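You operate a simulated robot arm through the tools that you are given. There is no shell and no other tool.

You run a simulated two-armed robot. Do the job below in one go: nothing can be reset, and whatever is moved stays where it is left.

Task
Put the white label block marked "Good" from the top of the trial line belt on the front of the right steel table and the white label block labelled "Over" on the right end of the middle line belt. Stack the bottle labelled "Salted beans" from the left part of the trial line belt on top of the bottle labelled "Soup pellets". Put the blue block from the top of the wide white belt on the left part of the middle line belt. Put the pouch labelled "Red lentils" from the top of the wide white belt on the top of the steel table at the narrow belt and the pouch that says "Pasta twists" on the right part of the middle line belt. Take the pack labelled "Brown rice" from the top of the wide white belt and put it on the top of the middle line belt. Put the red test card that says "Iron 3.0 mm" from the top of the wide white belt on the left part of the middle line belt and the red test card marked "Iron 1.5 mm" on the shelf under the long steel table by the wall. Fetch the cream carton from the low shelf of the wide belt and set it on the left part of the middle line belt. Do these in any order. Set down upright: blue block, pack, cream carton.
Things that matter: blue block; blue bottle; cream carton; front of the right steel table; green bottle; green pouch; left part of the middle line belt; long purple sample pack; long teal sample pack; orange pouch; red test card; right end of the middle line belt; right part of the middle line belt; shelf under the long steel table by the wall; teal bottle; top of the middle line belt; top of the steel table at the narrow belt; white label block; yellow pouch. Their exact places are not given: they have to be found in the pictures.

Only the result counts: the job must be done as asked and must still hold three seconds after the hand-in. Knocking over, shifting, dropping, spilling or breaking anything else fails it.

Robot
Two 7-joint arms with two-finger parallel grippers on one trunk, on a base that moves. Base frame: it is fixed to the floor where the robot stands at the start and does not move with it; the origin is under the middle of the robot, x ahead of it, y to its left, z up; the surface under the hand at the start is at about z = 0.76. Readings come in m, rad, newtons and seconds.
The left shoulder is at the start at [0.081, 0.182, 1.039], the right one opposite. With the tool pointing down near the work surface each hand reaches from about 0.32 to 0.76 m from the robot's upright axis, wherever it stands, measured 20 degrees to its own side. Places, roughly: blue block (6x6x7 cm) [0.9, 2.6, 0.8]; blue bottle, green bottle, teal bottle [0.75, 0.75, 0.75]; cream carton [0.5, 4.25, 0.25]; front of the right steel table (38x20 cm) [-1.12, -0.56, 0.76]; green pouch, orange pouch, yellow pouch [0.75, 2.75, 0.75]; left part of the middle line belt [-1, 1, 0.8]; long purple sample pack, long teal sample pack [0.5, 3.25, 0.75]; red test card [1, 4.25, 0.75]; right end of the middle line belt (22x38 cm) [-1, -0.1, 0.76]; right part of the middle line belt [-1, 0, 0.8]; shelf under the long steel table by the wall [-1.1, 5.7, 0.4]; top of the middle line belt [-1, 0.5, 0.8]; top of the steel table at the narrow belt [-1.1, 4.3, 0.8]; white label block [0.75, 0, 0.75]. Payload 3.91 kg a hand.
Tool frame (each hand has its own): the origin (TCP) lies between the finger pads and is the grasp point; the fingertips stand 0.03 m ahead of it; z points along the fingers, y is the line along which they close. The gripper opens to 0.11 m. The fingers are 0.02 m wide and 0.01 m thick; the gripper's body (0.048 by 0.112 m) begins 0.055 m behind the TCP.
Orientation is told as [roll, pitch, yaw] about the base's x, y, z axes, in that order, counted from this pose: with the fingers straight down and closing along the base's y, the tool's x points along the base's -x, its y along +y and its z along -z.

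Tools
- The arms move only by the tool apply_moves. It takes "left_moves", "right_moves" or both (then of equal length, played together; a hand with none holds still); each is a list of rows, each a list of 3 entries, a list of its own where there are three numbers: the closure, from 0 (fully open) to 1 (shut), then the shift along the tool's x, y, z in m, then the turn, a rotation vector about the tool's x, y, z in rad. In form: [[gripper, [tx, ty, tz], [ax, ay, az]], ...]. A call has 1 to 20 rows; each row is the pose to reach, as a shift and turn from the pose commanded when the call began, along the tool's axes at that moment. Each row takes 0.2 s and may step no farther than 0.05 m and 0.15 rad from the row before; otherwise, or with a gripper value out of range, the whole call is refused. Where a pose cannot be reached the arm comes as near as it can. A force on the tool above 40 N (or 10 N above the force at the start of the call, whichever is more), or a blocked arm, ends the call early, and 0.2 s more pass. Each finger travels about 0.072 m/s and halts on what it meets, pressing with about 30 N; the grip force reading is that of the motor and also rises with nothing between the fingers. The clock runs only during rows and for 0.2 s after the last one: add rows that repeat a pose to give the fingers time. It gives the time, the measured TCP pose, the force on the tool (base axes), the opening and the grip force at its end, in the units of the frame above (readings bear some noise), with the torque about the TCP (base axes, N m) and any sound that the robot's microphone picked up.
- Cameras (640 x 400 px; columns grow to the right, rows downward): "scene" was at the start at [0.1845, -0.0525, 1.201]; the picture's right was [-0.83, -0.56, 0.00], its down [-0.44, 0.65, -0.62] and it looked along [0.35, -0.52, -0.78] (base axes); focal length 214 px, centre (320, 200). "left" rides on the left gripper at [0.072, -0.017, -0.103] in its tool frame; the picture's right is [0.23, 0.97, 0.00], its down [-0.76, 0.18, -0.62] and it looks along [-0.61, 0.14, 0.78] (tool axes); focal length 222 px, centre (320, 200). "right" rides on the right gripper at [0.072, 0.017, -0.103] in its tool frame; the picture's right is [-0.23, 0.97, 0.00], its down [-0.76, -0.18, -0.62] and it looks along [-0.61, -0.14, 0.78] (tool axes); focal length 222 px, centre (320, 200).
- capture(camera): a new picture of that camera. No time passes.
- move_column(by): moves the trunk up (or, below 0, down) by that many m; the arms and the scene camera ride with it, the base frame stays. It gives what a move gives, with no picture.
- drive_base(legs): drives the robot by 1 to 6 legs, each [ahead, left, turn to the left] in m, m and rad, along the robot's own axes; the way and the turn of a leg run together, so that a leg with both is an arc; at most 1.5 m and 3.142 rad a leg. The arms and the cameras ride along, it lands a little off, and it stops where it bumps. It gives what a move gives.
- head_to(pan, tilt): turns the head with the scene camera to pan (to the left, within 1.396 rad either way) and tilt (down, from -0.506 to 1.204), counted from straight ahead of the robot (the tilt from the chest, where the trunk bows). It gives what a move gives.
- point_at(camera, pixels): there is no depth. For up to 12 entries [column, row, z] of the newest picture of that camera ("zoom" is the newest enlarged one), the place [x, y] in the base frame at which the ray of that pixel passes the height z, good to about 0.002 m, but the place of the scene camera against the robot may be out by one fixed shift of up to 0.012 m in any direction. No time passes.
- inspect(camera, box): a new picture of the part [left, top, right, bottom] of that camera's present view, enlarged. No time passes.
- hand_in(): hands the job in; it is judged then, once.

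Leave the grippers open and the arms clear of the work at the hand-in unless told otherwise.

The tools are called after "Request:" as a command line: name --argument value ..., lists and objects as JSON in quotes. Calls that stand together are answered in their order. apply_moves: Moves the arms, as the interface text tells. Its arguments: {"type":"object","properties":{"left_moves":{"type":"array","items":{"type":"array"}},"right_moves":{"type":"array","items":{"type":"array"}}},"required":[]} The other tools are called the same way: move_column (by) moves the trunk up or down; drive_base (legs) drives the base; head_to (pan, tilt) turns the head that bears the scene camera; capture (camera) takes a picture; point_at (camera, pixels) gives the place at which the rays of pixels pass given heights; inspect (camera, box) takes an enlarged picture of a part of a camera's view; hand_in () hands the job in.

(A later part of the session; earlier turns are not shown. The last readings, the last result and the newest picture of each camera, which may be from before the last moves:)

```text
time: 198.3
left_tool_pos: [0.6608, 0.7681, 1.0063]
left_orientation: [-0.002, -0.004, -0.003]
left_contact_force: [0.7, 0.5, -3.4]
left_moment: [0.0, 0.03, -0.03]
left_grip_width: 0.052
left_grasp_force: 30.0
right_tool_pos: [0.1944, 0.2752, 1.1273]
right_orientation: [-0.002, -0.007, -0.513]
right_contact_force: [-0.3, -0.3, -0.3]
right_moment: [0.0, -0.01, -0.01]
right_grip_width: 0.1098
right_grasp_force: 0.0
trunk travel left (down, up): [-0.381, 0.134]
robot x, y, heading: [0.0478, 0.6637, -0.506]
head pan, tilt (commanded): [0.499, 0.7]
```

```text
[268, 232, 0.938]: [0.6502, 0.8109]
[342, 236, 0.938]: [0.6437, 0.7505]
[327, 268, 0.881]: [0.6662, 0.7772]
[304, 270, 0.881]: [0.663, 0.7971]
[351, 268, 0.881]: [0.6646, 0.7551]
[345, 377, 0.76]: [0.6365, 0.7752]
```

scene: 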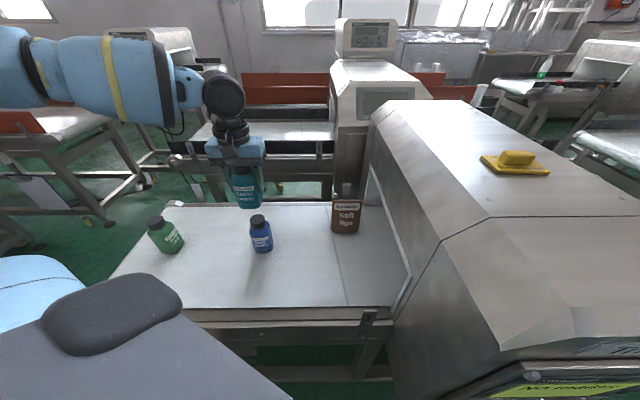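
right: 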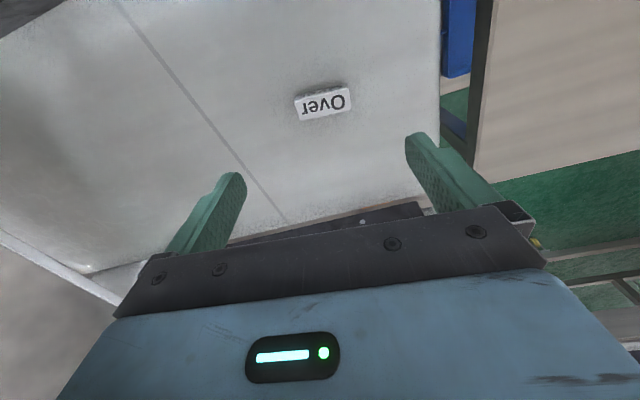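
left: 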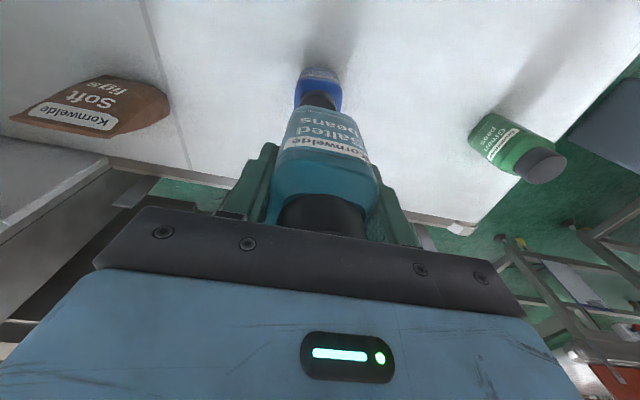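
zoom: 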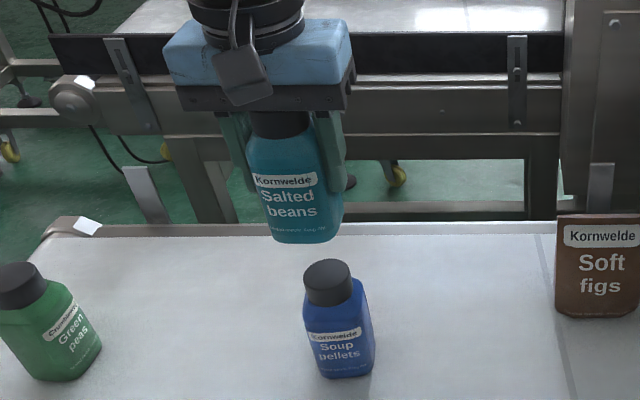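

The teal bottle should go 4 mm toward -y. I shift and lower to z≈0.962, then in small steps.

Request:
apply_moves --left_moves '[[0.7, [0, -0.004, 0.015], [0, 0, 0]], [0.7, [0, -0.004, 0.03], [0, 0, 0]], [0.7, [0, -0.004, 0.043], [0, 0, 0]], [0.7, [0, -0.004, 0.046], [0, 0, 0]], [0.7, [0, -0.004, 0.049], [0, 0, 0]]]'

Request:
inspect --camera "scene" --box '[200, 130, 310, 260]'

```text
time: 199.5
left_tool_pos: [0.6593, 0.7618, 0.9555]
left_orientation: [-0.002, -0.005, -0.002]
left_contact_force: [0.2, -0.7, -1.6]
left_moment: [0.0, 0.01, 0.04]
left_grip_width: 0.0518
left_grasp_force: 29.7
right_tool_pos: [0.1971, 0.2743, 1.1264]
right_orientation: [-0.001, -0.005, -0.512]
right_contact_force: [-0.1, 0.6, 0.6]
right_moment: [-0.01, 0.04, 0.01]
right_grip_width: 0.11
right_grasp_force: 0.1
trunk travel left (down, up): [-0.381, 0.134]
robot x, y, heading: [0.0525, 0.6588, -0.511]
head pan, tilt (commanded): [0.499, 0.7]
```

```text
3.08 times, centred on (255, 195) of scene
```

zoom: 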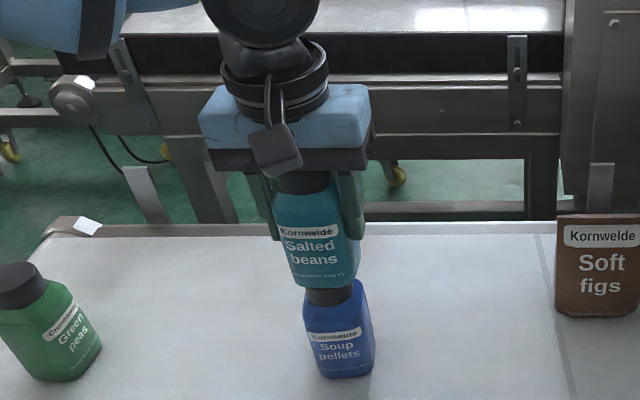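

Aligned. Small steps down now.

Request:
apply_moves --left_moves '[[0.7, [0, 0.002, 0.002], [0, 0, 0]], [0.7, [0, 0.002, 0.004], [0, 0, 0]], [0.7, [0, 0.002, 0.006], [0, 0, 0]]]'

```text
time: 200.3
left_tool_pos: [0.6591, 0.7621, 0.9487]
left_orientation: [-0.002, -0.004, -0.002]
left_contact_force: [0.4, 0.4, -3.1]
left_moment: [0.03, 0.02, -0.02]
left_grip_width: 0.052
left_grasp_force: 30.5
right_tool_pos: [0.1948, 0.2762, 1.1266]
right_orientation: [-0.003, -0.005, -0.513]
right_contact_force: [0.3, 0.1, 0.2]
right_moment: [0.0, 0.02, -0.03]
right_grip_width: 0.1102
right_grasp_force: 0.0
trunk travel left (down, up): [-0.381, 0.134]
robot x, y, heading: [0.0534, 0.657, -0.512]
head pan, tilt (commanded): [0.499, 0.7]
```

Request:
apply_moves --left_moves '[[0.7, [0, 0.001, 0.0015], [0, 0, 0]], [0.7, [0, 0.001, 0.003], [0, 0, 0]]]'

```text
time: 200.9
left_tool_pos: [0.6568, 0.7635, 0.9487]
left_orientation: [-0.003, -0.006, -0.002]
left_contact_force: [0.0, 0.0, 5.3]
left_moment: [0.08, 0.09, -0.01]
left_grip_width: 0.0518
left_grasp_force: 30.0
right_tool_pos: [0.1949, 0.2755, 1.1267]
right_orientation: [0.0, -0.007, -0.513]
right_contact_force: [0.3, 0.2, -0.7]
right_moment: [-0.04, 0.0, 0.02]
right_grip_width: 0.11
right_grasp_force: 0.1
trunk travel left (down, up): [-0.381, 0.134]
robot x, y, heading: [0.0524, 0.6576, -0.514]
head pan, tilt (commanded): [0.499, 0.7]
```

Contact (+5 N, weight carried). I open slowly and rise straight up.

Request:
apply_moves --left_moves '[[0.5, [0, 0, 0], [0, 0, 0]], [0.4, [0, 0, 0], [0, 0, 0]], [0.25, [0, 0, 0], [0, 0, 0]], [0.25, [0, 0, 0], [0, 0, 0]], [0.25, [0, 0, -0.03], [0, 0, 0]], [0.25, [0, 0, -0.07], [0, 0, 0]], [0.25, [0, 0, -0.11], [0, 0, 0]], [0.25, [0, 0, -0.15], [0, 0, 0]], [0.2, [0, 0, -0.19], [0, 0, 0]]]'

Request:
capture --camera "left"

Request:
capture --camera "scene"

```text
time: 202.9
left_tool_pos: [0.6577, 0.7651, 1.1359]
left_orientation: [-0.001, -0.005, -0.002]
left_contact_force: [-0.3, -0.4, -0.4]
left_moment: [0.02, 0.0, 0.0]
left_grip_width: 0.0883
left_grasp_force: 0.0
right_tool_pos: [0.1938, 0.2746, 1.126]
right_orientation: [-0.002, -0.006, -0.514]
right_contact_force: [0.1, 0.6, -0.1]
right_moment: [-0.01, -0.01, 0.03]
right_grip_width: 0.11
right_grasp_force: 0.2
trunk travel left (down, up): [-0.381, 0.134]
robot x, y, heading: [0.0495, 0.6608, -0.516]
head pan, tilt (commanded): [0.499, 0.7]
```

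```text
taken
```

left: 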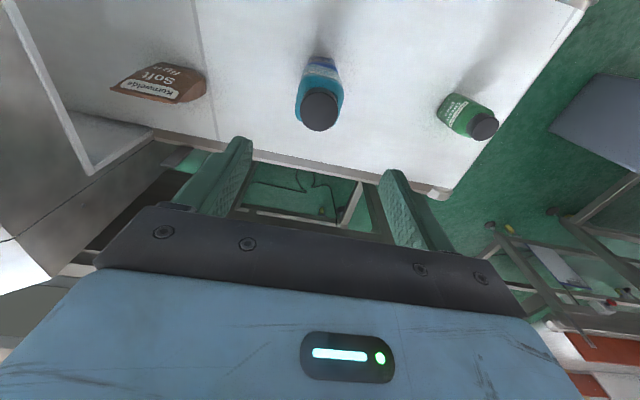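

```text
taken
```

scene: 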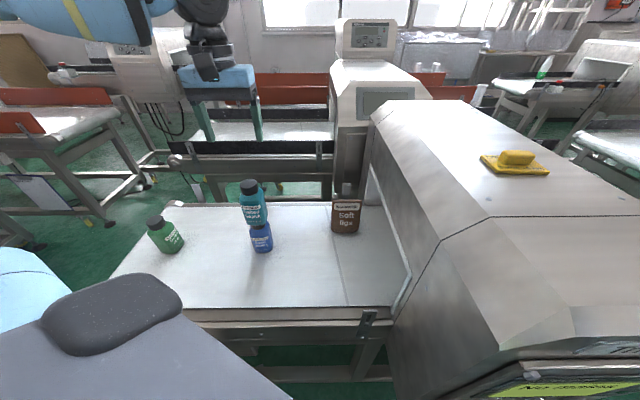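

The teal bottle stands on the blue one. I retract the left hand above the stack, raise the trunk, and back off.

Request:
apply_moves --left_moves '[[0, [0.03, 0, -0.02], [0, 0, 0]], [0, [0.065, -0.003, -0.03], [0, 0, 0.1]], [0, [0.1, -0.007, -0.03], [0, 0, 0.2]], [0, [0.13, -0.011, -0.03], [0, 0, 0.3]], [0, [0.156, -0.015, -0.03], [0, 0, 0.4]], [0, [0.156, -0.015, -0.03], [0, 0, 0.5]]]'

Request:
move_column --by 0.1

Request:
drive_base --legs '[[-0.2, 0, 0], [0, 0, 0.7], [0, 0, 0.7], [0, 0, 0.68]]'

Request:
head_to --pan -0.4 --tilt 0.5

Request:
capture --camera "scene"

```text
time: 204.3
left_tool_pos: [0.5021, 0.7479, 1.166]
left_orientation: [0.0, -0.004, -0.503]
left_contact_force: [-0.5, 0.0, -0.5]
left_moment: [-0.03, -0.01, -0.03]
left_grip_width: 0.1101
left_grasp_force: 0.0
right_tool_pos: [0.1955, 0.2742, 1.1266]
right_orientation: [-0.002, -0.007, -0.512]
right_contact_force: [0.2, -0.6, -0.3]
right_moment: [-0.02, -0.02, -0.02]
right_grip_width: 0.11
right_grasp_force: 0.1
trunk travel left (down, up): [-0.381, 0.134]
robot x, y, heading: [0.0512, 0.6605, -0.509]
head pan, tilt (commanded): [0.499, 0.7]
```

```text
time: 205.7
left_tool_pos: [0.5021, 0.7487, 1.2661]
left_orientation: [0.002, -0.002, -0.501]
left_contact_force: [0.8, 0.7, 0.1]
left_moment: [-0.03, -0.04, 0.01]
left_grip_width: 0.1099
left_grasp_force: 0.1
right_tool_pos: [0.1963, 0.2755, 1.2249]
right_orientation: [0.0, -0.003, -0.513]
right_contact_force: [0.3, -0.4, 0.3]
right_moment: [0.0, 0.05, 0.02]
right_grip_width: 0.1099
right_grasp_force: 0.0
trunk travel left (down, up): [-0.481, 0.034]
robot x, y, heading: [0.051, 0.6606, -0.514]
head pan, tilt (commanded): [0.499, 0.7]
```

```text
time: 212.9
left_tool_pos: [-0.4312, 1.1061, 1.2657]
left_orientation: [0.0, -0.003, 1.591]
left_contact_force: [0.1, 0.1, 0.0]
left_moment: [0.01, 0.0, 0.01]
left_grip_width: 0.1099
left_grasp_force: 0.0
right_tool_pos: [0.1314, 1.077, 1.2271]
right_orientation: [-0.002, -0.006, 1.58]
right_contact_force: [0.1, -0.1, 1.0]
right_moment: [0.04, 0.0, -0.01]
right_grip_width: 0.1101
right_grasp_force: 0.1
trunk travel left (down, up): [-0.481, 0.034]
robot x, y, heading: [-0.1317, 0.7609, 1.578]
head pan, tilt (commanded): [0.499, 0.7]
```

```text
time: 214.1
left_tool_pos: [-0.4317, 1.107, 1.2666]
left_orientation: [-0.001, -0.005, 1.591]
left_contact_force: [-0.2, 0.1, 0.2]
left_moment: [-0.01, 0.05, -0.01]
left_grip_width: 0.11
left_grasp_force: 0.0
right_tool_pos: [0.1327, 1.0769, 1.2273]
right_orientation: [-0.001, -0.005, 1.581]
right_contact_force: [0.1, 0.4, -0.3]
right_moment: [0.01, 0.01, -0.01]
right_grip_width: 0.1099
right_grasp_force: 0.0
trunk travel left (down, up): [-0.481, 0.034]
robot x, y, heading: [-0.1303, 0.7598, 1.578]
head pan, tilt (commanded): [-0.4, 0.499]
```

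```text
taken
```

scene: 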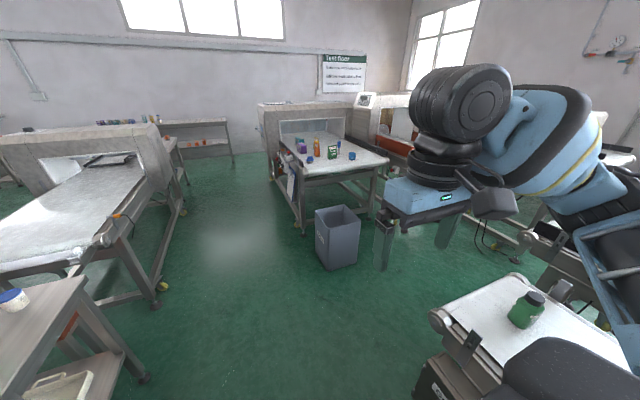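

I see the wide belt, the bin in front of it. I measure bin, belt corners and hood.

Request:
point_at --camera "scene" --pixels '[[318, 255, 0.0], [328, 271, 0.0], [358, 262, 0.0], [317, 208, 0.4], [304, 170, 0.76], [388, 163, 0.76], [284, 132, 0.76], [345, 135, 0.76], [301, 232, 0.0], [270, 180, 0.0], [374, 218, 0.0]]'

Request:
inspect --camera "scene" --box '[240, 80, 440, 210]'

```text
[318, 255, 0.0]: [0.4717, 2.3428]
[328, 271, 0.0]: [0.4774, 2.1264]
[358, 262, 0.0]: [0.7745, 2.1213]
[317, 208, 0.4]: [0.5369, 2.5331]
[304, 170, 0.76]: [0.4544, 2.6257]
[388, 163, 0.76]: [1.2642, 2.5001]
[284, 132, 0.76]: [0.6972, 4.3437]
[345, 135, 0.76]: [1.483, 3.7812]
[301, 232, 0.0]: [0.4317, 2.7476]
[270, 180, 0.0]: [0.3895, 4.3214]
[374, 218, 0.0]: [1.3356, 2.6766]
```

```text
3.08 times, centred on (340, 145) of scene
```

zoom: 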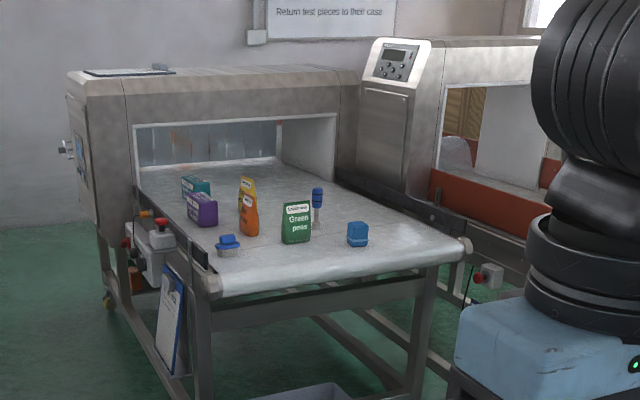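

I drive ahead to y≈2.0 for a closer look.

Request:
drive_base --legs '[[0.6, 0, 0], [0.6, 0, 0]]'

Request:
head_to --pan -0.7 --tilt 0.45

Request:
capture --camera "scene"

Request:
inspect --camera "scene" --box '[160, 90, 400, 240]'

```text
time: 220.5
left_tool_pos: [-0.4499, 2.3066, 1.2664]
left_orientation: [0.0, -0.003, 1.594]
left_contact_force: [-0.2, 0.3, -0.6]
left_moment: [0.01, 0.01, 0.0]
left_grip_width: 0.11
left_grasp_force: 0.1
right_tool_pos: [0.1143, 2.2788, 1.2263]
right_orientation: [0.0, -0.006, 1.583]
right_contact_force: [-0.1, -0.6, -0.1]
right_moment: [-0.05, 0.0, 0.03]
right_grip_width: 0.1102
right_grasp_force: 0.0
trunk travel left (down, up): [-0.481, 0.034]
robot x, y, heading: [-0.1466, 1.965, 1.584]
head pan, tilt (commanded): [-0.4, 0.499]
```

```text
time: 221.3
left_tool_pos: [-0.4497, 2.3063, 1.2657]
left_orientation: [0.001, -0.003, 1.595]
left_contact_force: [-0.3, -0.8, -0.1]
left_moment: [-0.04, 0.01, 0.01]
left_grip_width: 0.1102
left_grasp_force: 0.0
right_tool_pos: [0.1129, 2.279, 1.2268]
right_orientation: [-0.004, -0.006, 1.582]
right_contact_force: [0.2, 0.9, 0.2]
right_moment: [0.02, 0.01, -0.01]
right_grip_width: 0.1102
right_grasp_force: 0.1
trunk travel left (down, up): [-0.481, 0.034]
robot x, y, heading: [-0.1475, 1.9605, 1.582]
head pan, tilt (commanded): [-0.7, 0.45]
```

```text
taken
```

scene: 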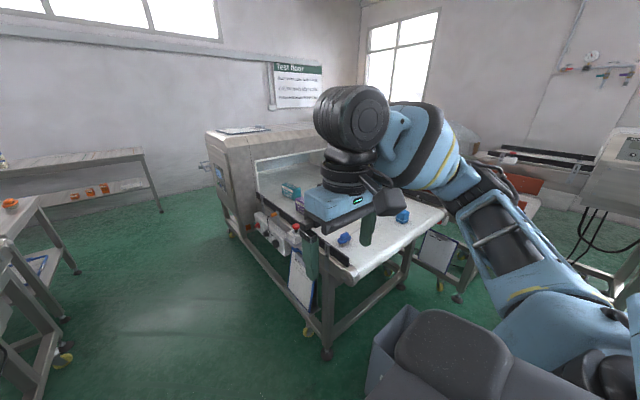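

```text
2.67 times, centred on (280, 165) of scene
```

zoom: 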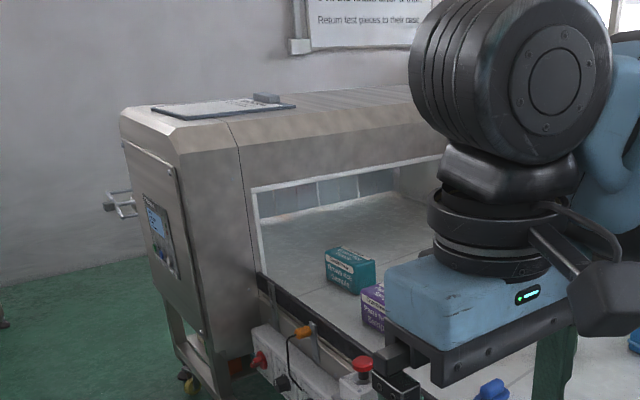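

The right hand blocks the view. I turn right to heading ≈0.6 to look past the arms.

Request:
drive_base --legs '[[0, 0, -0.5], [0, 0, -0.5]]'

Request:
head_to --pan 0.1 --tilt 0.45

Request:
capture --camera "scene"

Request:
inspect --camera "scene" --box '[200, 80, 480, 240]'

```text
time: 224.5
left_tool_pos: [-0.018, 2.4037, 1.2661]
left_orientation: [0.0, -0.003, 0.589]
left_contact_force: [0.3, -0.1, 0.7]
left_moment: [-0.01, -0.03, 0.02]
left_grip_width: 0.1097
left_grasp_force: 0.1
right_tool_pos: [0.2615, 1.9142, 1.2266]
right_orientation: [-0.001, -0.005, 0.58]
right_contact_force: [0.2, 0.3, -0.4]
right_moment: [0.01, -0.03, 0.01]
right_grip_width: 0.1097
right_grasp_force: 0.2
trunk travel left (down, up): [-0.481, 0.034]
robot x, y, heading: [-0.146, 1.9617, 0.578]
head pan, tilt (commanded): [-0.7, 0.45]
```

```text
time: 225.7
left_tool_pos: [-0.0179, 2.4042, 1.2672]
left_orientation: [0.001, -0.004, 0.591]
left_contact_force: [-0.2, -0.8, 0.2]
left_moment: [-0.01, 0.0, -0.02]
left_grip_width: 0.11
left_grasp_force: 0.0
right_tool_pos: [0.2609, 1.9142, 1.2261]
right_orientation: [-0.003, -0.006, 0.578]
right_contact_force: [1.3, 0.1, -0.4]
right_moment: [0.04, 0.02, 0.01]
right_grip_width: 0.1101
right_grasp_force: 0.0
trunk travel left (down, up): [-0.481, 0.034]
robot x, y, heading: [-0.1467, 1.9621, 0.578]
head pan, tilt (commanded): [0.099, 0.45]
```

```text
taken
```

scene: 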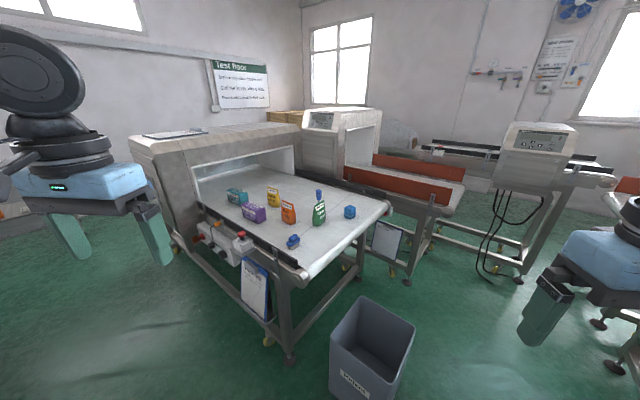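

```text
2.29 times, centred on (340, 160) of scene
```

zoom: 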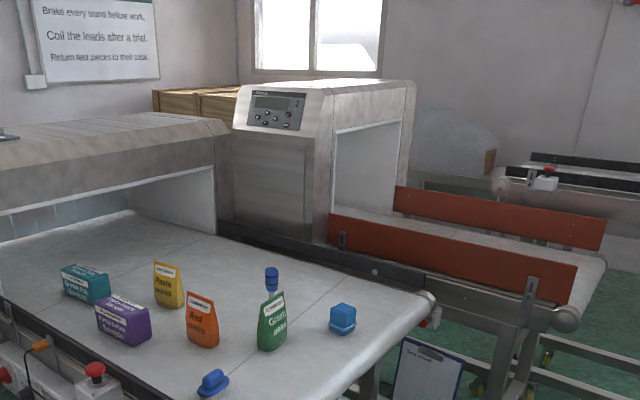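

I zoom on the packs and pouches to read the labels.

Request:
inspect --camera "scene" --box '[220, 175, 310, 230]'

Request:
inspect --camera "scene" --box '[270, 180, 370, 255]'

```text
7.11 times, centred on (265, 202) of scene
```

zoom: 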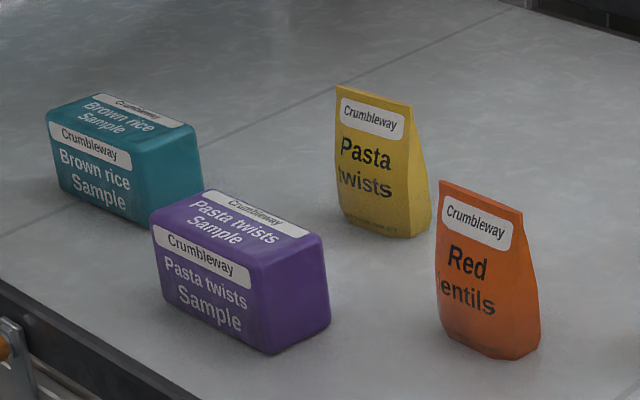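

```text
5.33 times, centred on (320, 218) of scene
```

zoom: 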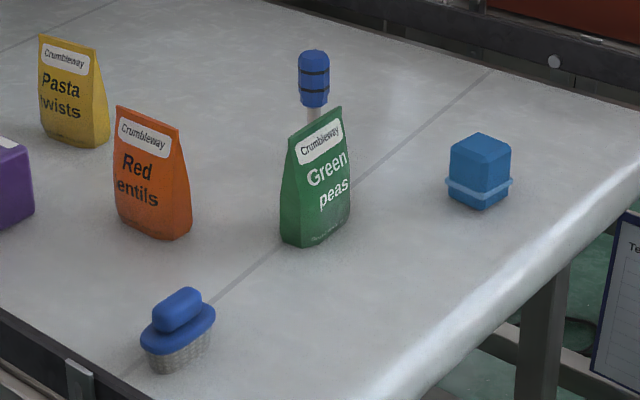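

Teal pack = "Brown rice", yellow pouch = "Pasta twists", orange pouch = "Red lentils". I compute their places.

Request:
point_at --camera "scene" --pixels '[[228.2, 199.2, 0.76], [241.1, 206, 0.76], [248.6, 200.6, 0.76], [242.2, 214.7, 0.76], [257.7, 223.6, 0.76], [266.1, 217.5, 0.76], [267.8, 204.1, 0.76], [277.9, 207.4, 0.76], [281.9, 220.3, 0.76], [290.3, 224.3, 0.76], [296, 222.4, 0.76]]'

Request:
point_at --camera "scene" --pixels '[[313.1, 224.6, 0.76], [318.2, 226.8, 0.76], [325.3, 220.8, 0.76], [344.4, 217.1, 0.76], [350.4, 219.9, 0.76], [355.3, 217.1, 0.76], [303, 275, 0.76], [390, 208, 0.76], [204, 214, 0.76], [335, 345, 0.4], [358, 300, 0.4], [414, 323, 0.4]]'

```text
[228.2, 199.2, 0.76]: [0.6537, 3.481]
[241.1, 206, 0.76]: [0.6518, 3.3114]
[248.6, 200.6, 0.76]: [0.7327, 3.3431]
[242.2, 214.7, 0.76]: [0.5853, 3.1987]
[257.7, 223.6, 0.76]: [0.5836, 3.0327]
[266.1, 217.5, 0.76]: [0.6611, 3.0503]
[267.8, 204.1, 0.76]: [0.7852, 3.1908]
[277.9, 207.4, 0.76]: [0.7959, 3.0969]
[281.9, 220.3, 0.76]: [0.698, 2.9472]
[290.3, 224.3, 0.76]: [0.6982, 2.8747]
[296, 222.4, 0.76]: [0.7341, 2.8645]
```

```text
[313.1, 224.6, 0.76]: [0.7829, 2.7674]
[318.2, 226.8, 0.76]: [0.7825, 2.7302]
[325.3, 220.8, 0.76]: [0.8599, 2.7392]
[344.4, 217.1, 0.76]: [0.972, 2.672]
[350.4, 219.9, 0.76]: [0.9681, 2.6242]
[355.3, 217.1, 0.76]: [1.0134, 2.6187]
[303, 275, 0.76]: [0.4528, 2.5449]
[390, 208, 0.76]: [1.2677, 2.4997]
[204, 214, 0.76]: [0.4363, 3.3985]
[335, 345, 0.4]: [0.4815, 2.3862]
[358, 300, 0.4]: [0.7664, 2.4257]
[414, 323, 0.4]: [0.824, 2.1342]
```

Teal pack ≈(0.69, 3.40), yellow pouch ≈(0.80, 3.14), orange ≈(0.715, 2.90), blue block ≈(0.99, 2.645). I drive along the belt's left side to look at the rest.

Request:
drive_base --legs '[[0, 0, 0.5], [0, 0, 0.49], [0.7, 0.0, 0], [0.5, 0.0, 0]]'

Request:
head_to --pan -1.2 --tilt 0.6

Request:
capture --camera "scene"

Request:
head_to --pan 0.3 --tilt 0.5

Request:
capture --camera "scene"

```text
time: 234.8
left_tool_pos: [-0.4383, 3.5072, 1.2676]
left_orientation: [-0.001, -0.004, 1.574]
left_contact_force: [0.7, 0.2, -0.8]
left_moment: [0.01, 0.0, -0.02]
left_grip_width: 0.11
left_grasp_force: 0.1
right_tool_pos: [0.1247, 3.4678, 1.2291]
right_orientation: [-0.004, -0.013, 1.562]
right_contact_force: [-0.3, -0.4, 0.1]
right_moment: [-0.01, -0.01, 0.01]
right_grip_width: 0.1102
right_grasp_force: 0.0
trunk travel left (down, up): [-0.481, 0.034]
robot x, y, heading: [-0.1396, 3.1584, 1.565]
head pan, tilt (commanded): [0.099, 0.45]
```

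```text
time: 236.3
left_tool_pos: [-0.438, 3.5073, 1.2674]
left_orientation: [-0.002, -0.009, 1.576]
left_contact_force: [-0.8, 0.2, 0.8]
left_moment: [0.03, -0.01, -0.01]
left_grip_width: 0.1098
left_grasp_force: 0.1
right_tool_pos: [0.1244, 3.467, 1.2293]
right_orientation: [-0.003, -0.013, 1.563]
right_contact_force: [0.3, -0.1, 0.3]
right_moment: [-0.02, -0.01, 0.02]
right_grip_width: 0.1099
right_grasp_force: 0.0
trunk travel left (down, up): [-0.481, 0.034]
robot x, y, heading: [-0.1412, 3.1591, 1.564]
head pan, tilt (commanded): [-1.201, 0.6]
```

```text
taken
```

scene: 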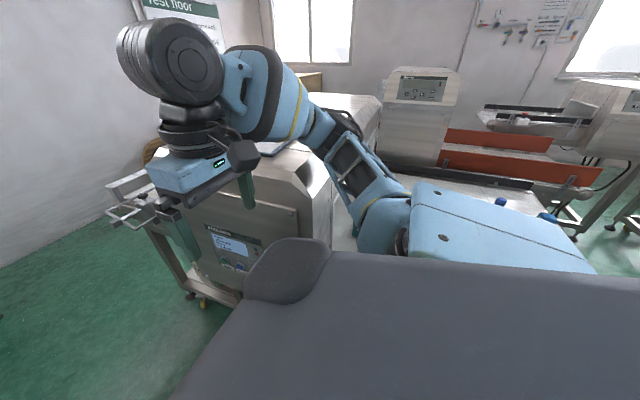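

```text
time: 237.9
left_tool_pos: [-0.4395, 3.5072, 1.2671]
left_orientation: [-0.002, -0.007, 1.575]
left_contact_force: [-0.2, -0.9, 0.0]
left_moment: [0.0, 0.03, 0.02]
left_grip_width: 0.1098
left_grasp_force: 0.2
right_tool_pos: [0.1246, 3.4681, 1.2286]
right_orientation: [-0.003, -0.014, 1.563]
right_contact_force: [0.1, -0.1, -0.6]
right_moment: [0.0, 0.0, -0.01]
right_grip_width: 0.11
right_grasp_force: 0.0
trunk travel left (down, up): [-0.481, 0.034]
robot x, y, heading: [-0.1372, 3.1563, 1.563]
head pan, tilt (commanded): [0.3, 0.499]
```

```text
taken
```

scene: 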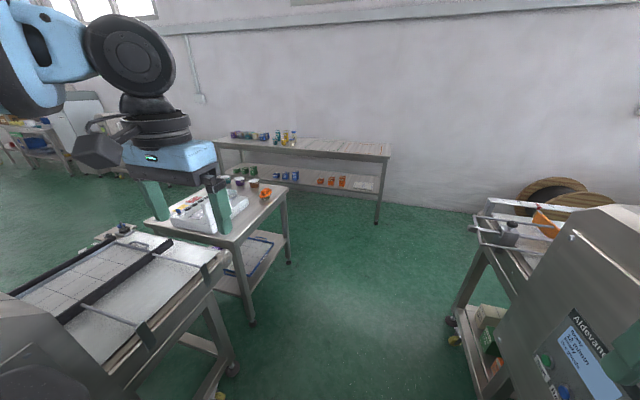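

I zoom on the exit side of the wide belt, the narrow-belt table and the wall table.

Request:
inspect --camera "scene" --box '[430, 180, 640, 400]'

Request:
inspect --camera "scene" --box '[120, 120, 400, 290]'

Request:
head_to --pan -0.5 --tilt 0.6

Request:
capture --camera "scene"

```text
1.82 times, centred on (535, 290) of scene
```

zoom: 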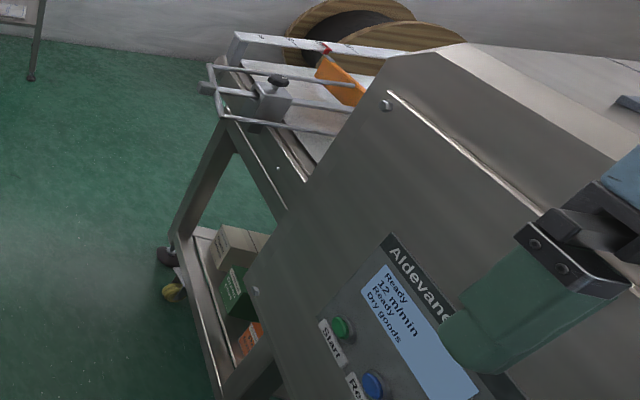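

```text
2.29 times, centred on (260, 205) of scene
```

zoom: 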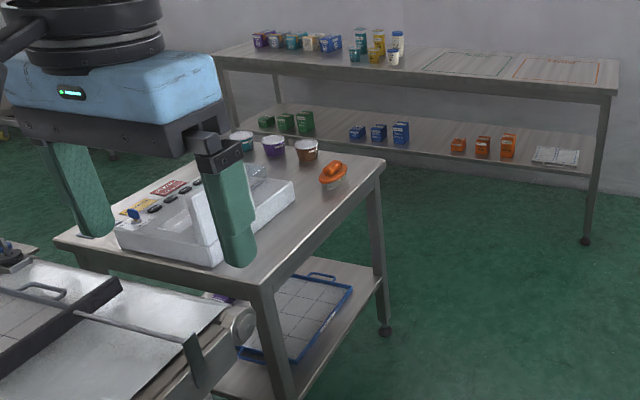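

```text
time: 239.0
left_tool_pos: [-0.4401, 3.5075, 1.268]
left_orientation: [-0.002, -0.007, 1.576]
left_contact_force: [-0.5, -0.3, 0.0]
left_moment: [-0.01, -0.02, 0.01]
left_grip_width: 0.1099
left_grasp_force: 0.0
right_tool_pos: [0.1242, 3.4682, 1.2285]
right_orientation: [-0.003, -0.009, 1.561]
right_contact_force: [-0.6, 0.3, 0.4]
right_moment: [-0.02, -0.02, 0.01]
right_grip_width: 0.1098
right_grasp_force: 0.0
trunk travel left (down, up): [-0.481, 0.034]
robot x, y, heading: [-0.1412, 3.1557, 1.564]
head pan, tilt (commanded): [-0.499, 0.6]
```

```text
taken
```

scene: 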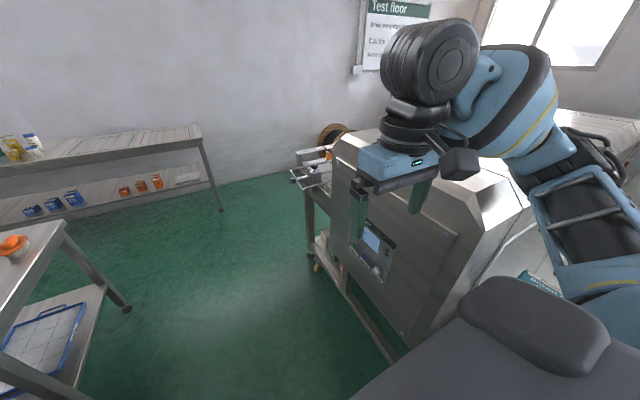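

I shift left 0.1 m and go ahead to y≈4.25 for the exit side.

Request:
drive_base --legs '[[0, 0.1, 0], [0.6, 0, 0], [0.5, 0, 0], [0, 0, -0.8], [0, 0, -0.77]]'

Request:
head_to --pan 0.0 --tilt 0.7

Request:
capture --camera "scene"

```text
time: 250.2
left_tool_pos: [0.1421, 4.5269, 1.2674]
left_orientation: [-0.002, -0.004, -0.029]
left_contact_force: [-0.1, -0.2, -0.1]
left_moment: [0.03, 0.03, 0.0]
left_grip_width: 0.1101
left_grasp_force: 0.0
right_tool_pos: [0.0843, 3.9666, 1.2272]
right_orientation: [-0.002, -0.007, -0.042]
right_contact_force: [-0.7, 0.4, -0.5]
right_moment: [0.01, -0.02, -0.01]
right_grip_width: 0.1103
right_grasp_force: 0.1
trunk travel left (down, up): [-0.481, 0.034]
robot x, y, heading: [-0.22, 4.2428, -0.04]
head pan, tilt (commanded): [-0.499, 0.6]
```

```text
time: 251.1
left_tool_pos: [0.1405, 4.5263, 1.2667]
left_orientation: [0.001, -0.002, -0.031]
left_contact_force: [-0.3, -0.1, 0.3]
left_moment: [-0.03, 0.02, -0.03]
left_grip_width: 0.1097
left_grasp_force: 0.0
right_tool_pos: [0.0841, 3.965, 1.2283]
right_orientation: [-0.002, -0.008, -0.041]
right_contact_force: [0.4, 0.1, 0.1]
right_moment: [-0.01, 0.03, 0.03]
right_grip_width: 0.1099
right_grasp_force: 0.2
trunk travel left (down, up): [-0.481, 0.034]
robot x, y, heading: [-0.2158, 4.2403, -0.046]
head pan, tilt (commanded): [0.0, 0.7]
```

```text
taken
```

scene: 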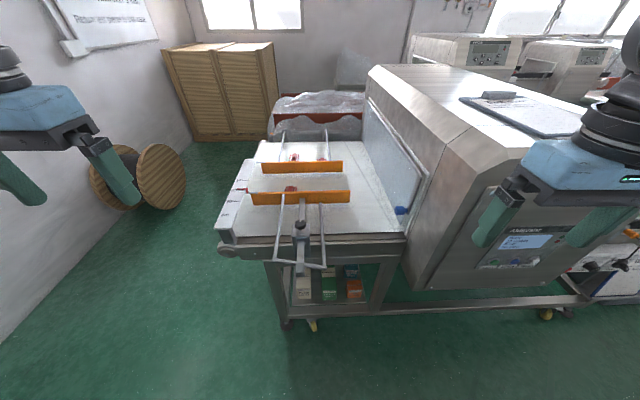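

I zoom on the exit belt and the low shelf.

Request:
inspect --camera "scene" --box '[200, 130, 440, 270]'

Request:
inspect --camera "scene" --box '[250, 240, 400, 340]'

```text
2.67 times, centred on (320, 200) of scene
```

zoom: 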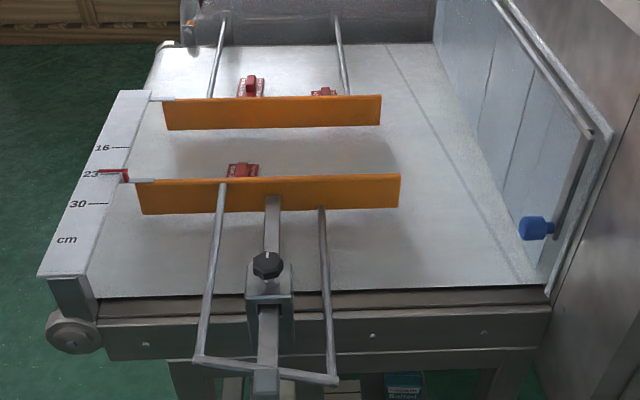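

```text
4.00 times, centred on (325, 290) of scene
```

zoom: 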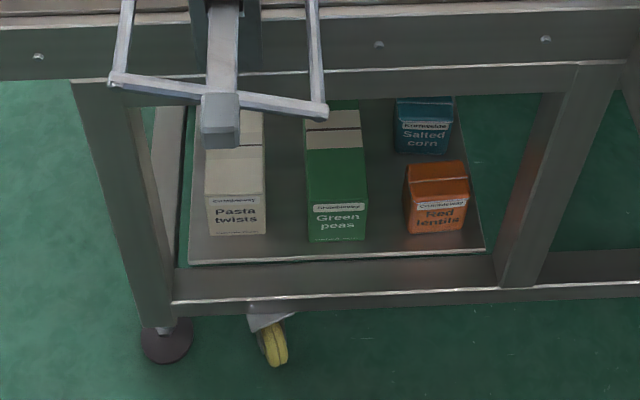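

Three red test cards lie behind the orange guides; the cream carton ("Pasta twists") stands on the low shelf. I compute positions from this camera height, then lower the trunk for a second view.

Request:
point_at --camera "scene" --pixels '[[291, 194, 0.77], [294, 163, 0.77], [321, 165, 0.77], [252, 203, 0.76], [350, 203, 0.76], [262, 173, 0.76], [343, 173, 0.76], [400, 238, 0.76], [217, 230, 0.76], [363, 140, 0.76], [278, 262, 0.8], [325, 266, 0.8]]'

Request:
point_at --camera "scene" --pixels '[[302, 299, 0.2], [316.5, 299, 0.2], [302, 299, 0.25], [302, 277, 0.35], [302, 277, 0.4], [316, 276, 0.4], [291.5, 305, 0.2], [366, 302, 0.2], [291.5, 305, 0.25], [325, 305, 0.2], [294, 313, 0.1], [374, 311, 0.1]]'

Request:
inspect --camera "scene" --box '[275, 145, 345, 200]'

```text
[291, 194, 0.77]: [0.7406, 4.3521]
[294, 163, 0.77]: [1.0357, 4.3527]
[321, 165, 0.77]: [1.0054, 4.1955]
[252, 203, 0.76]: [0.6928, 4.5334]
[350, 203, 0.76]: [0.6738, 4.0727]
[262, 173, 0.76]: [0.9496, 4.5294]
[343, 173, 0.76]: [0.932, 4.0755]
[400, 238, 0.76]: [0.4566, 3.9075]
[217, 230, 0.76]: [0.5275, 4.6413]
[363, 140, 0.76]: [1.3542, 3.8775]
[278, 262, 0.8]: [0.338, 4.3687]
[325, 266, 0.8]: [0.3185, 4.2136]
```

```text
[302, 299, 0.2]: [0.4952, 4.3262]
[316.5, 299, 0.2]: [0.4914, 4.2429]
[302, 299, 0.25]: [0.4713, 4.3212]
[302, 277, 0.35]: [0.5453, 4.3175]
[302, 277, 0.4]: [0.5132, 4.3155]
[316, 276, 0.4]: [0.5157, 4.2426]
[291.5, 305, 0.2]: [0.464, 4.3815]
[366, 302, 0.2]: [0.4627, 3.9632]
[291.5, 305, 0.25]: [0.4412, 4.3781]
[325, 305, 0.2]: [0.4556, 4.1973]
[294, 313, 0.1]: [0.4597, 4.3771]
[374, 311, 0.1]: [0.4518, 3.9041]
```

```text
7.27 times, centred on (310, 172) of scene
```

zoom: 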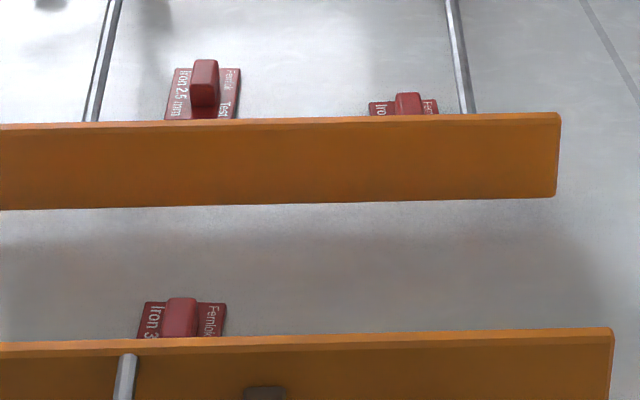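

The near card reads "Iron 3…", far-left "Iron 2.5 mm", far-right "Iron …". I move to the belt's end (y≈4.95) to see the cards from there.

Request:
drive_base --legs '[[0, 0.7, 0.04]]'

Request:
head_to --pan -0.45 --tilt 0.55

Request:
capture --camera "scene"

Request:
inspect --camera "scene" --box '[220, 120, 440, 250]'

```text
time: 257.8
left_tool_pos: [0.1535, 5.2472, 1.2662]
left_orientation: [-0.003, -0.004, -0.004]
left_contact_force: [0.2, 0.2, 0.3]
left_moment: [0.01, -0.03, 0.01]
left_grip_width: 0.1097
left_grasp_force: 0.0
right_tool_pos: [0.1104, 4.6851, 1.2261]
right_orientation: [-0.001, -0.005, -0.015]
right_contact_force: [0.2, -0.1, -0.2]
right_moment: [-0.01, -0.01, -0.01]
right_grip_width: 0.1101
right_grasp_force: 0.0
trunk travel left (down, up): [-0.481, 0.034]
robot x, y, heading: [-0.2022, 4.9568, -0.016]
head pan, tilt (commanded): [0.0, 0.7]
```

```text
time: 258.7
left_tool_pos: [0.1541, 5.2474, 1.2661]
left_orientation: [-0.001, -0.005, -0.004]
left_contact_force: [0.7, 0.1, 0.2]
left_moment: [0.0, -0.03, 0.0]
left_grip_width: 0.1099
left_grasp_force: 0.0
right_tool_pos: [0.1112, 4.6852, 1.2268]
right_orientation: [-0.002, -0.008, -0.014]
right_contact_force: [1.0, -0.4, -0.3]
right_moment: [-0.02, 0.01, -0.01]
right_grip_width: 0.11
right_grasp_force: 0.1
trunk travel left (down, up): [-0.481, 0.034]
robot x, y, heading: [-0.2013, 4.9532, -0.01]
head pan, tilt (commanded): [-0.45, 0.55]
```

```text
taken
```

scene: 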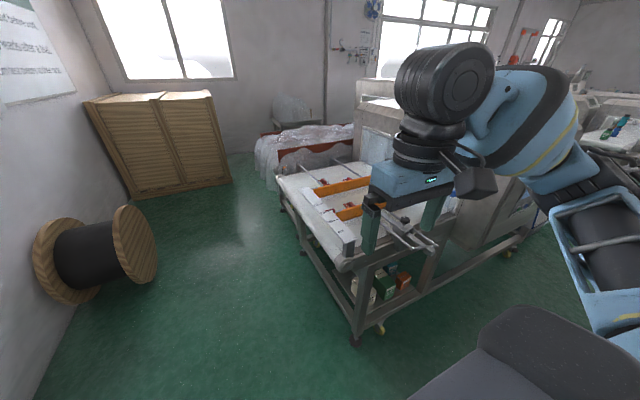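

```text
2.91 times, centred on (330, 185) of scene
```

zoom: 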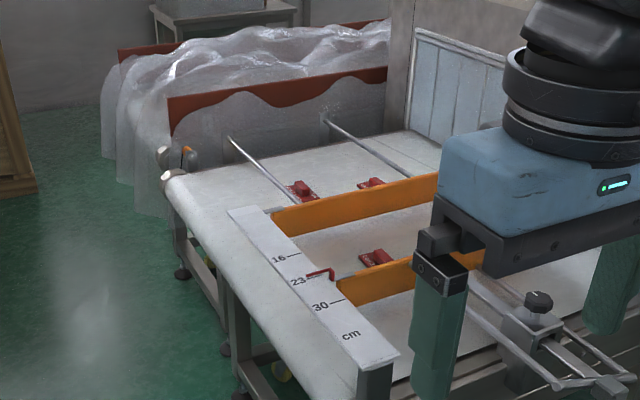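

There is open floor at the belt's end. I measure the drum and the end of the belt.

Request:
point_at --camera "scene" --pixels '[[155, 275, 0.0], [72, 303, 0.0], [130, 285, 0.0], [275, 180, 0.76], [345, 262, 0.76], [353, 340, 0.0], [283, 212, 0.0], [350, 250, 0.85], [318, 250, 0.6], [300, 200, 0.76]]'

Request:
inspect --camera "scene" --box '[300, 160, 370, 220]'

```text
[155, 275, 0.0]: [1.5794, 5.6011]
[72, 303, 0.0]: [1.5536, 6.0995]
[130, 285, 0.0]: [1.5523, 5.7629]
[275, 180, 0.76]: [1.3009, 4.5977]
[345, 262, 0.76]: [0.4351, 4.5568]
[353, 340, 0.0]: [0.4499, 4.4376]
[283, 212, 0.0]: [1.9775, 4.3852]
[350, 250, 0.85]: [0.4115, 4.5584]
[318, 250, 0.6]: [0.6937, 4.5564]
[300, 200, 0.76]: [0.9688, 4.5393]
```

```text
6.67 times, centred on (335, 190) of scene
```

zoom: 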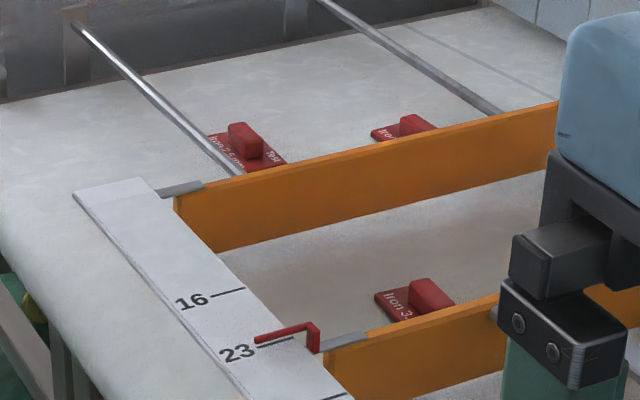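

I drive round to the belt's end and face -y.

Request:
drive_base --legs '[[0.45, 0.05, 0], [0.45, 0.0, 0], [0, 0, -0.8], [0, 0, -0.76]]'

Request:
head_to --pan 0.0 --tilt 0.65

Request:
capture --camera "scene"

Request:
capture --camera "left"

```text
time: 267.9
left_tool_pos: [1.0119, 4.6507, 1.2663]
left_orientation: [-0.001, -0.004, -1.555]
left_contact_force: [-0.9, 0.4, 0.4]
left_moment: [0.03, 0.01, -0.02]
left_grip_width: 0.1099
left_grasp_force: 0.1
right_tool_pos: [0.4483, 4.6832, 1.2274]
right_orientation: [-0.002, -0.006, -1.568]
right_contact_force: [0.3, 0.0, -0.1]
right_moment: [-0.03, 0.01, 0.01]
right_grip_width: 0.11
right_grasp_force: 0.1
trunk travel left (down, up): [-0.481, 0.034]
robot x, y, heading: [0.7097, 5.0009, -1.566]
head pan, tilt (commanded): [-0.45, 0.55]
```

```text
time: 268.8
left_tool_pos: [1.0113, 4.6502, 1.2661]
left_orientation: [-0.001, -0.004, -1.554]
left_contact_force: [0.6, -0.2, 0.2]
left_moment: [0.0, 0.04, -0.02]
left_grip_width: 0.1098
left_grasp_force: 0.1
right_tool_pos: [0.4478, 4.6834, 1.2266]
right_orientation: [-0.002, -0.007, -1.566]
right_contact_force: [-0.4, 0.0, -1.2]
right_moment: [-0.01, 0.0, 0.0]
right_grip_width: 0.1099
right_grasp_force: 0.1
trunk travel left (down, up): [-0.481, 0.034]
robot x, y, heading: [0.7094, 5.0, -1.562]
head pan, tilt (commanded): [0.0, 0.649]
```

```text
taken
```

scene: 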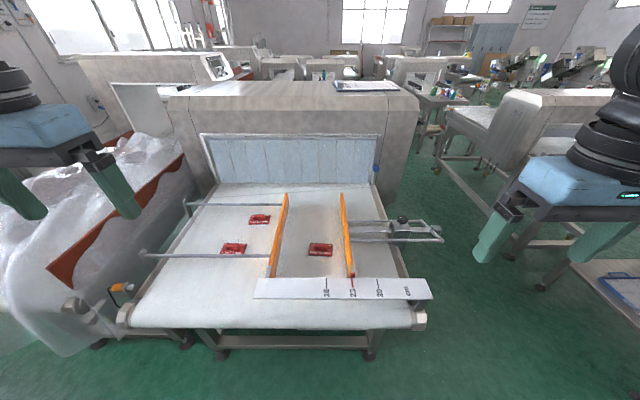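

```text
taken
```

left: 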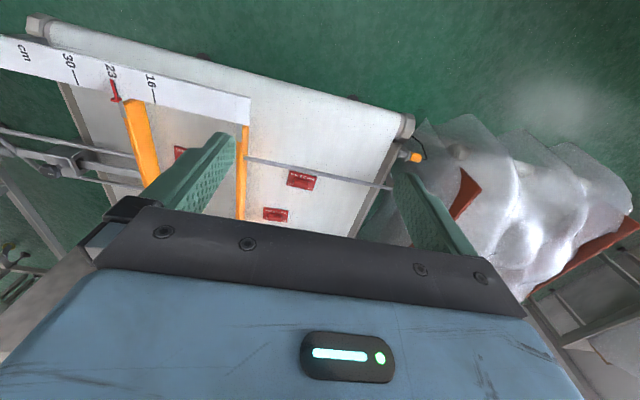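

A clear view. I zoom on the three cards.

Request:
inspect --camera "scene" --box '[205, 200, 345, 285]'

Request:
inspect --camera "left" --box '[240, 150, 350, 235]'

```text
4.57 times, centred on (275, 242) of scene
```

zoom: 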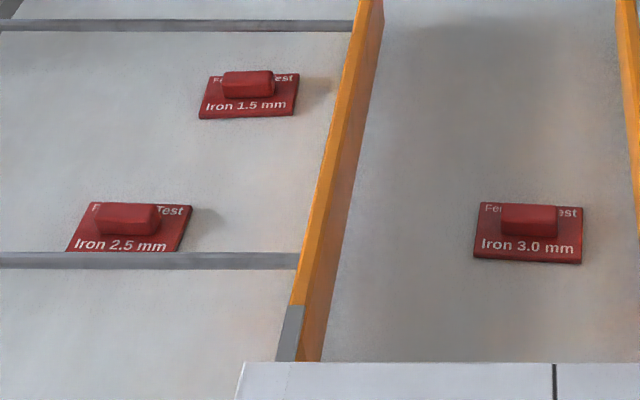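

```text
4.71 times, centred on (295, 192) of left
```

zoom: 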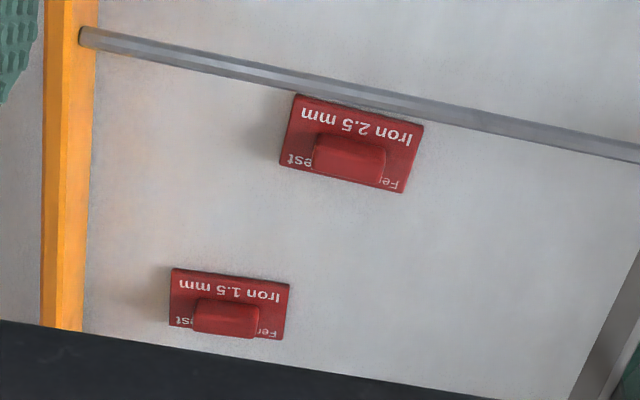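

Confirmed: "Iron 1.5 mm" and "Iron 3.0 mm". I compute the handle positions.

Request:
point_at --camera "left" --pixels '[[275, 217, 0.785], [301.1, 183, 0.785], [263.2, 208.5, 0.765], [288.5, 211.5, 0.765], [287.5, 221.5, 0.765], [262.8, 218.5, 0.765], [268.8, 213.2, 0.785], [281.8, 214.7, 0.785], [281.4, 221, 0.785], [268, 219.6, 0.785], [241, 200, 0.85]]'

Request:
point_at --camera "scene" --pixels '[[320.5, 245.2, 0.785], [258.6, 216, 0.785], [309, 254.6, 0.765], [332.5, 255.9, 0.765], [309.5, 242.6, 0.765], [332.8, 243.5, 0.765], [285, 195, 0.85], [272, 276, 0.85], [343, 193, 0.85], [354, 275, 0.85], [255, 297, 0.78], [430, 299, 0.78]]'

```text
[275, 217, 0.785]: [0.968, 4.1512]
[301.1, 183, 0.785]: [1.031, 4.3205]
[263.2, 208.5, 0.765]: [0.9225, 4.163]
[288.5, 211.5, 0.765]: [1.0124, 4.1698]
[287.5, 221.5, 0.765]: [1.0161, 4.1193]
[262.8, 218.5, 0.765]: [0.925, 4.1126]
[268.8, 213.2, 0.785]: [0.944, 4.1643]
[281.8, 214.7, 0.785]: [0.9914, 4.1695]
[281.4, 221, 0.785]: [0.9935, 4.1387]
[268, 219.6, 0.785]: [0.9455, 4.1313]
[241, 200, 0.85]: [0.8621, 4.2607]
```

```text
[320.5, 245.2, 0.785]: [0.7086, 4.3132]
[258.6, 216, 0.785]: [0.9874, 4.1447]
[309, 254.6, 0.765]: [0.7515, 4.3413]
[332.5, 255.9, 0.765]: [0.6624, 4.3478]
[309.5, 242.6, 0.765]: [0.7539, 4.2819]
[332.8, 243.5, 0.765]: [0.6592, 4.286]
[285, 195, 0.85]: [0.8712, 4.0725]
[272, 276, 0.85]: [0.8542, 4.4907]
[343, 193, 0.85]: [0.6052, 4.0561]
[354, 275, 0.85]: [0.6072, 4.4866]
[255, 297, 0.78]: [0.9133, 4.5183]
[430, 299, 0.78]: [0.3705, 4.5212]
```

Iron 1.5 handle ≈(0.968, 4.150); Iron 3.0 handle ≈(0.697, 4.310). First I take Iron 3.0 with the right hand: the base goes to about (0.95, 4.92) and the trunk lower.

Request:
drive_base --legs '[[0, 0.24, 0], [0.07, 0, 0]]'

Request:
move_column --by -0.12

Request:
capture --camera "right"

Request:
capture --camera "scene"

```text
time: 272.1
left_tool_pos: [1.2535, 4.5841, 1.2666]
left_orientation: [0.001, -0.006, -1.555]
left_contact_force: [0.2, 0.1, 0.0]
left_moment: [0.04, 0.0, 0.02]
left_grip_width: 0.1101
left_grasp_force: 0.0
right_tool_pos: [0.69, 4.6144, 1.2275]
right_orientation: [-0.001, -0.01, -1.566]
right_contact_force: [0.0, -0.4, 0.4]
right_moment: [0.03, 0.04, 0.01]
right_grip_width: 0.1101
right_grasp_force: 0.1
trunk travel left (down, up): [-0.481, 0.034]
robot x, y, heading: [0.9495, 4.9317, -1.563]
head pan, tilt (commanded): [0.0, 0.649]
```

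```text
time: 273.6
left_tool_pos: [1.2534, 4.5832, 1.1463]
left_orientation: [0.0, -0.005, -1.555]
left_contact_force: [-0.9, 0.5, 0.6]
left_moment: [0.02, 0.0, -0.01]
left_grip_width: 0.1096
left_grasp_force: 0.1
right_tool_pos: [0.6899, 4.6146, 1.108]
right_orientation: [-0.001, -0.008, -1.566]
right_contact_force: [0.7, 0.7, 0.1]
right_moment: [0.0, 0.0, 0.0]
right_grip_width: 0.1099
right_grasp_force: 0.1
trunk travel left (down, up): [-0.361, 0.154]
robot x, y, heading: [0.9531, 4.93, -1.566]
head pan, tilt (commanded): [0.0, 0.649]
```

```text
taken
```

right: 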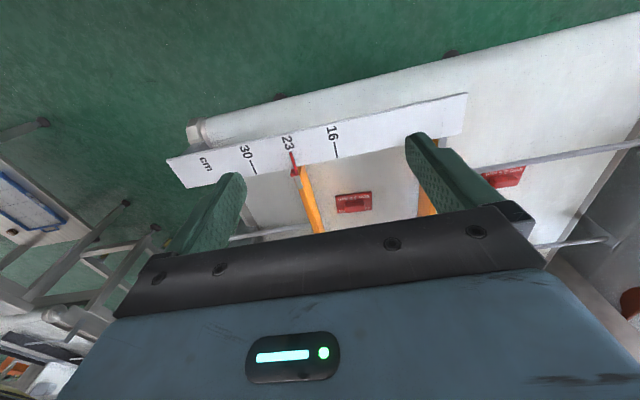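

```text
taken
```

scene: 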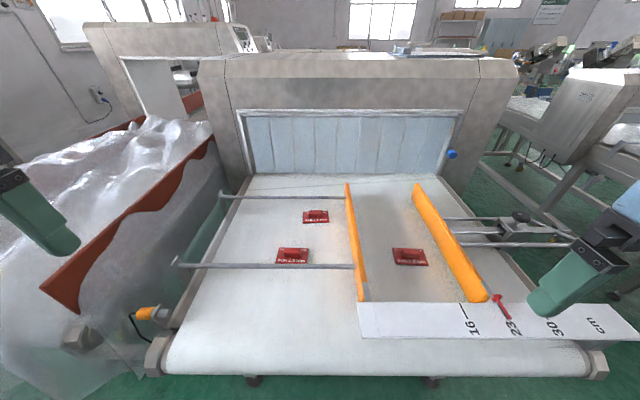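

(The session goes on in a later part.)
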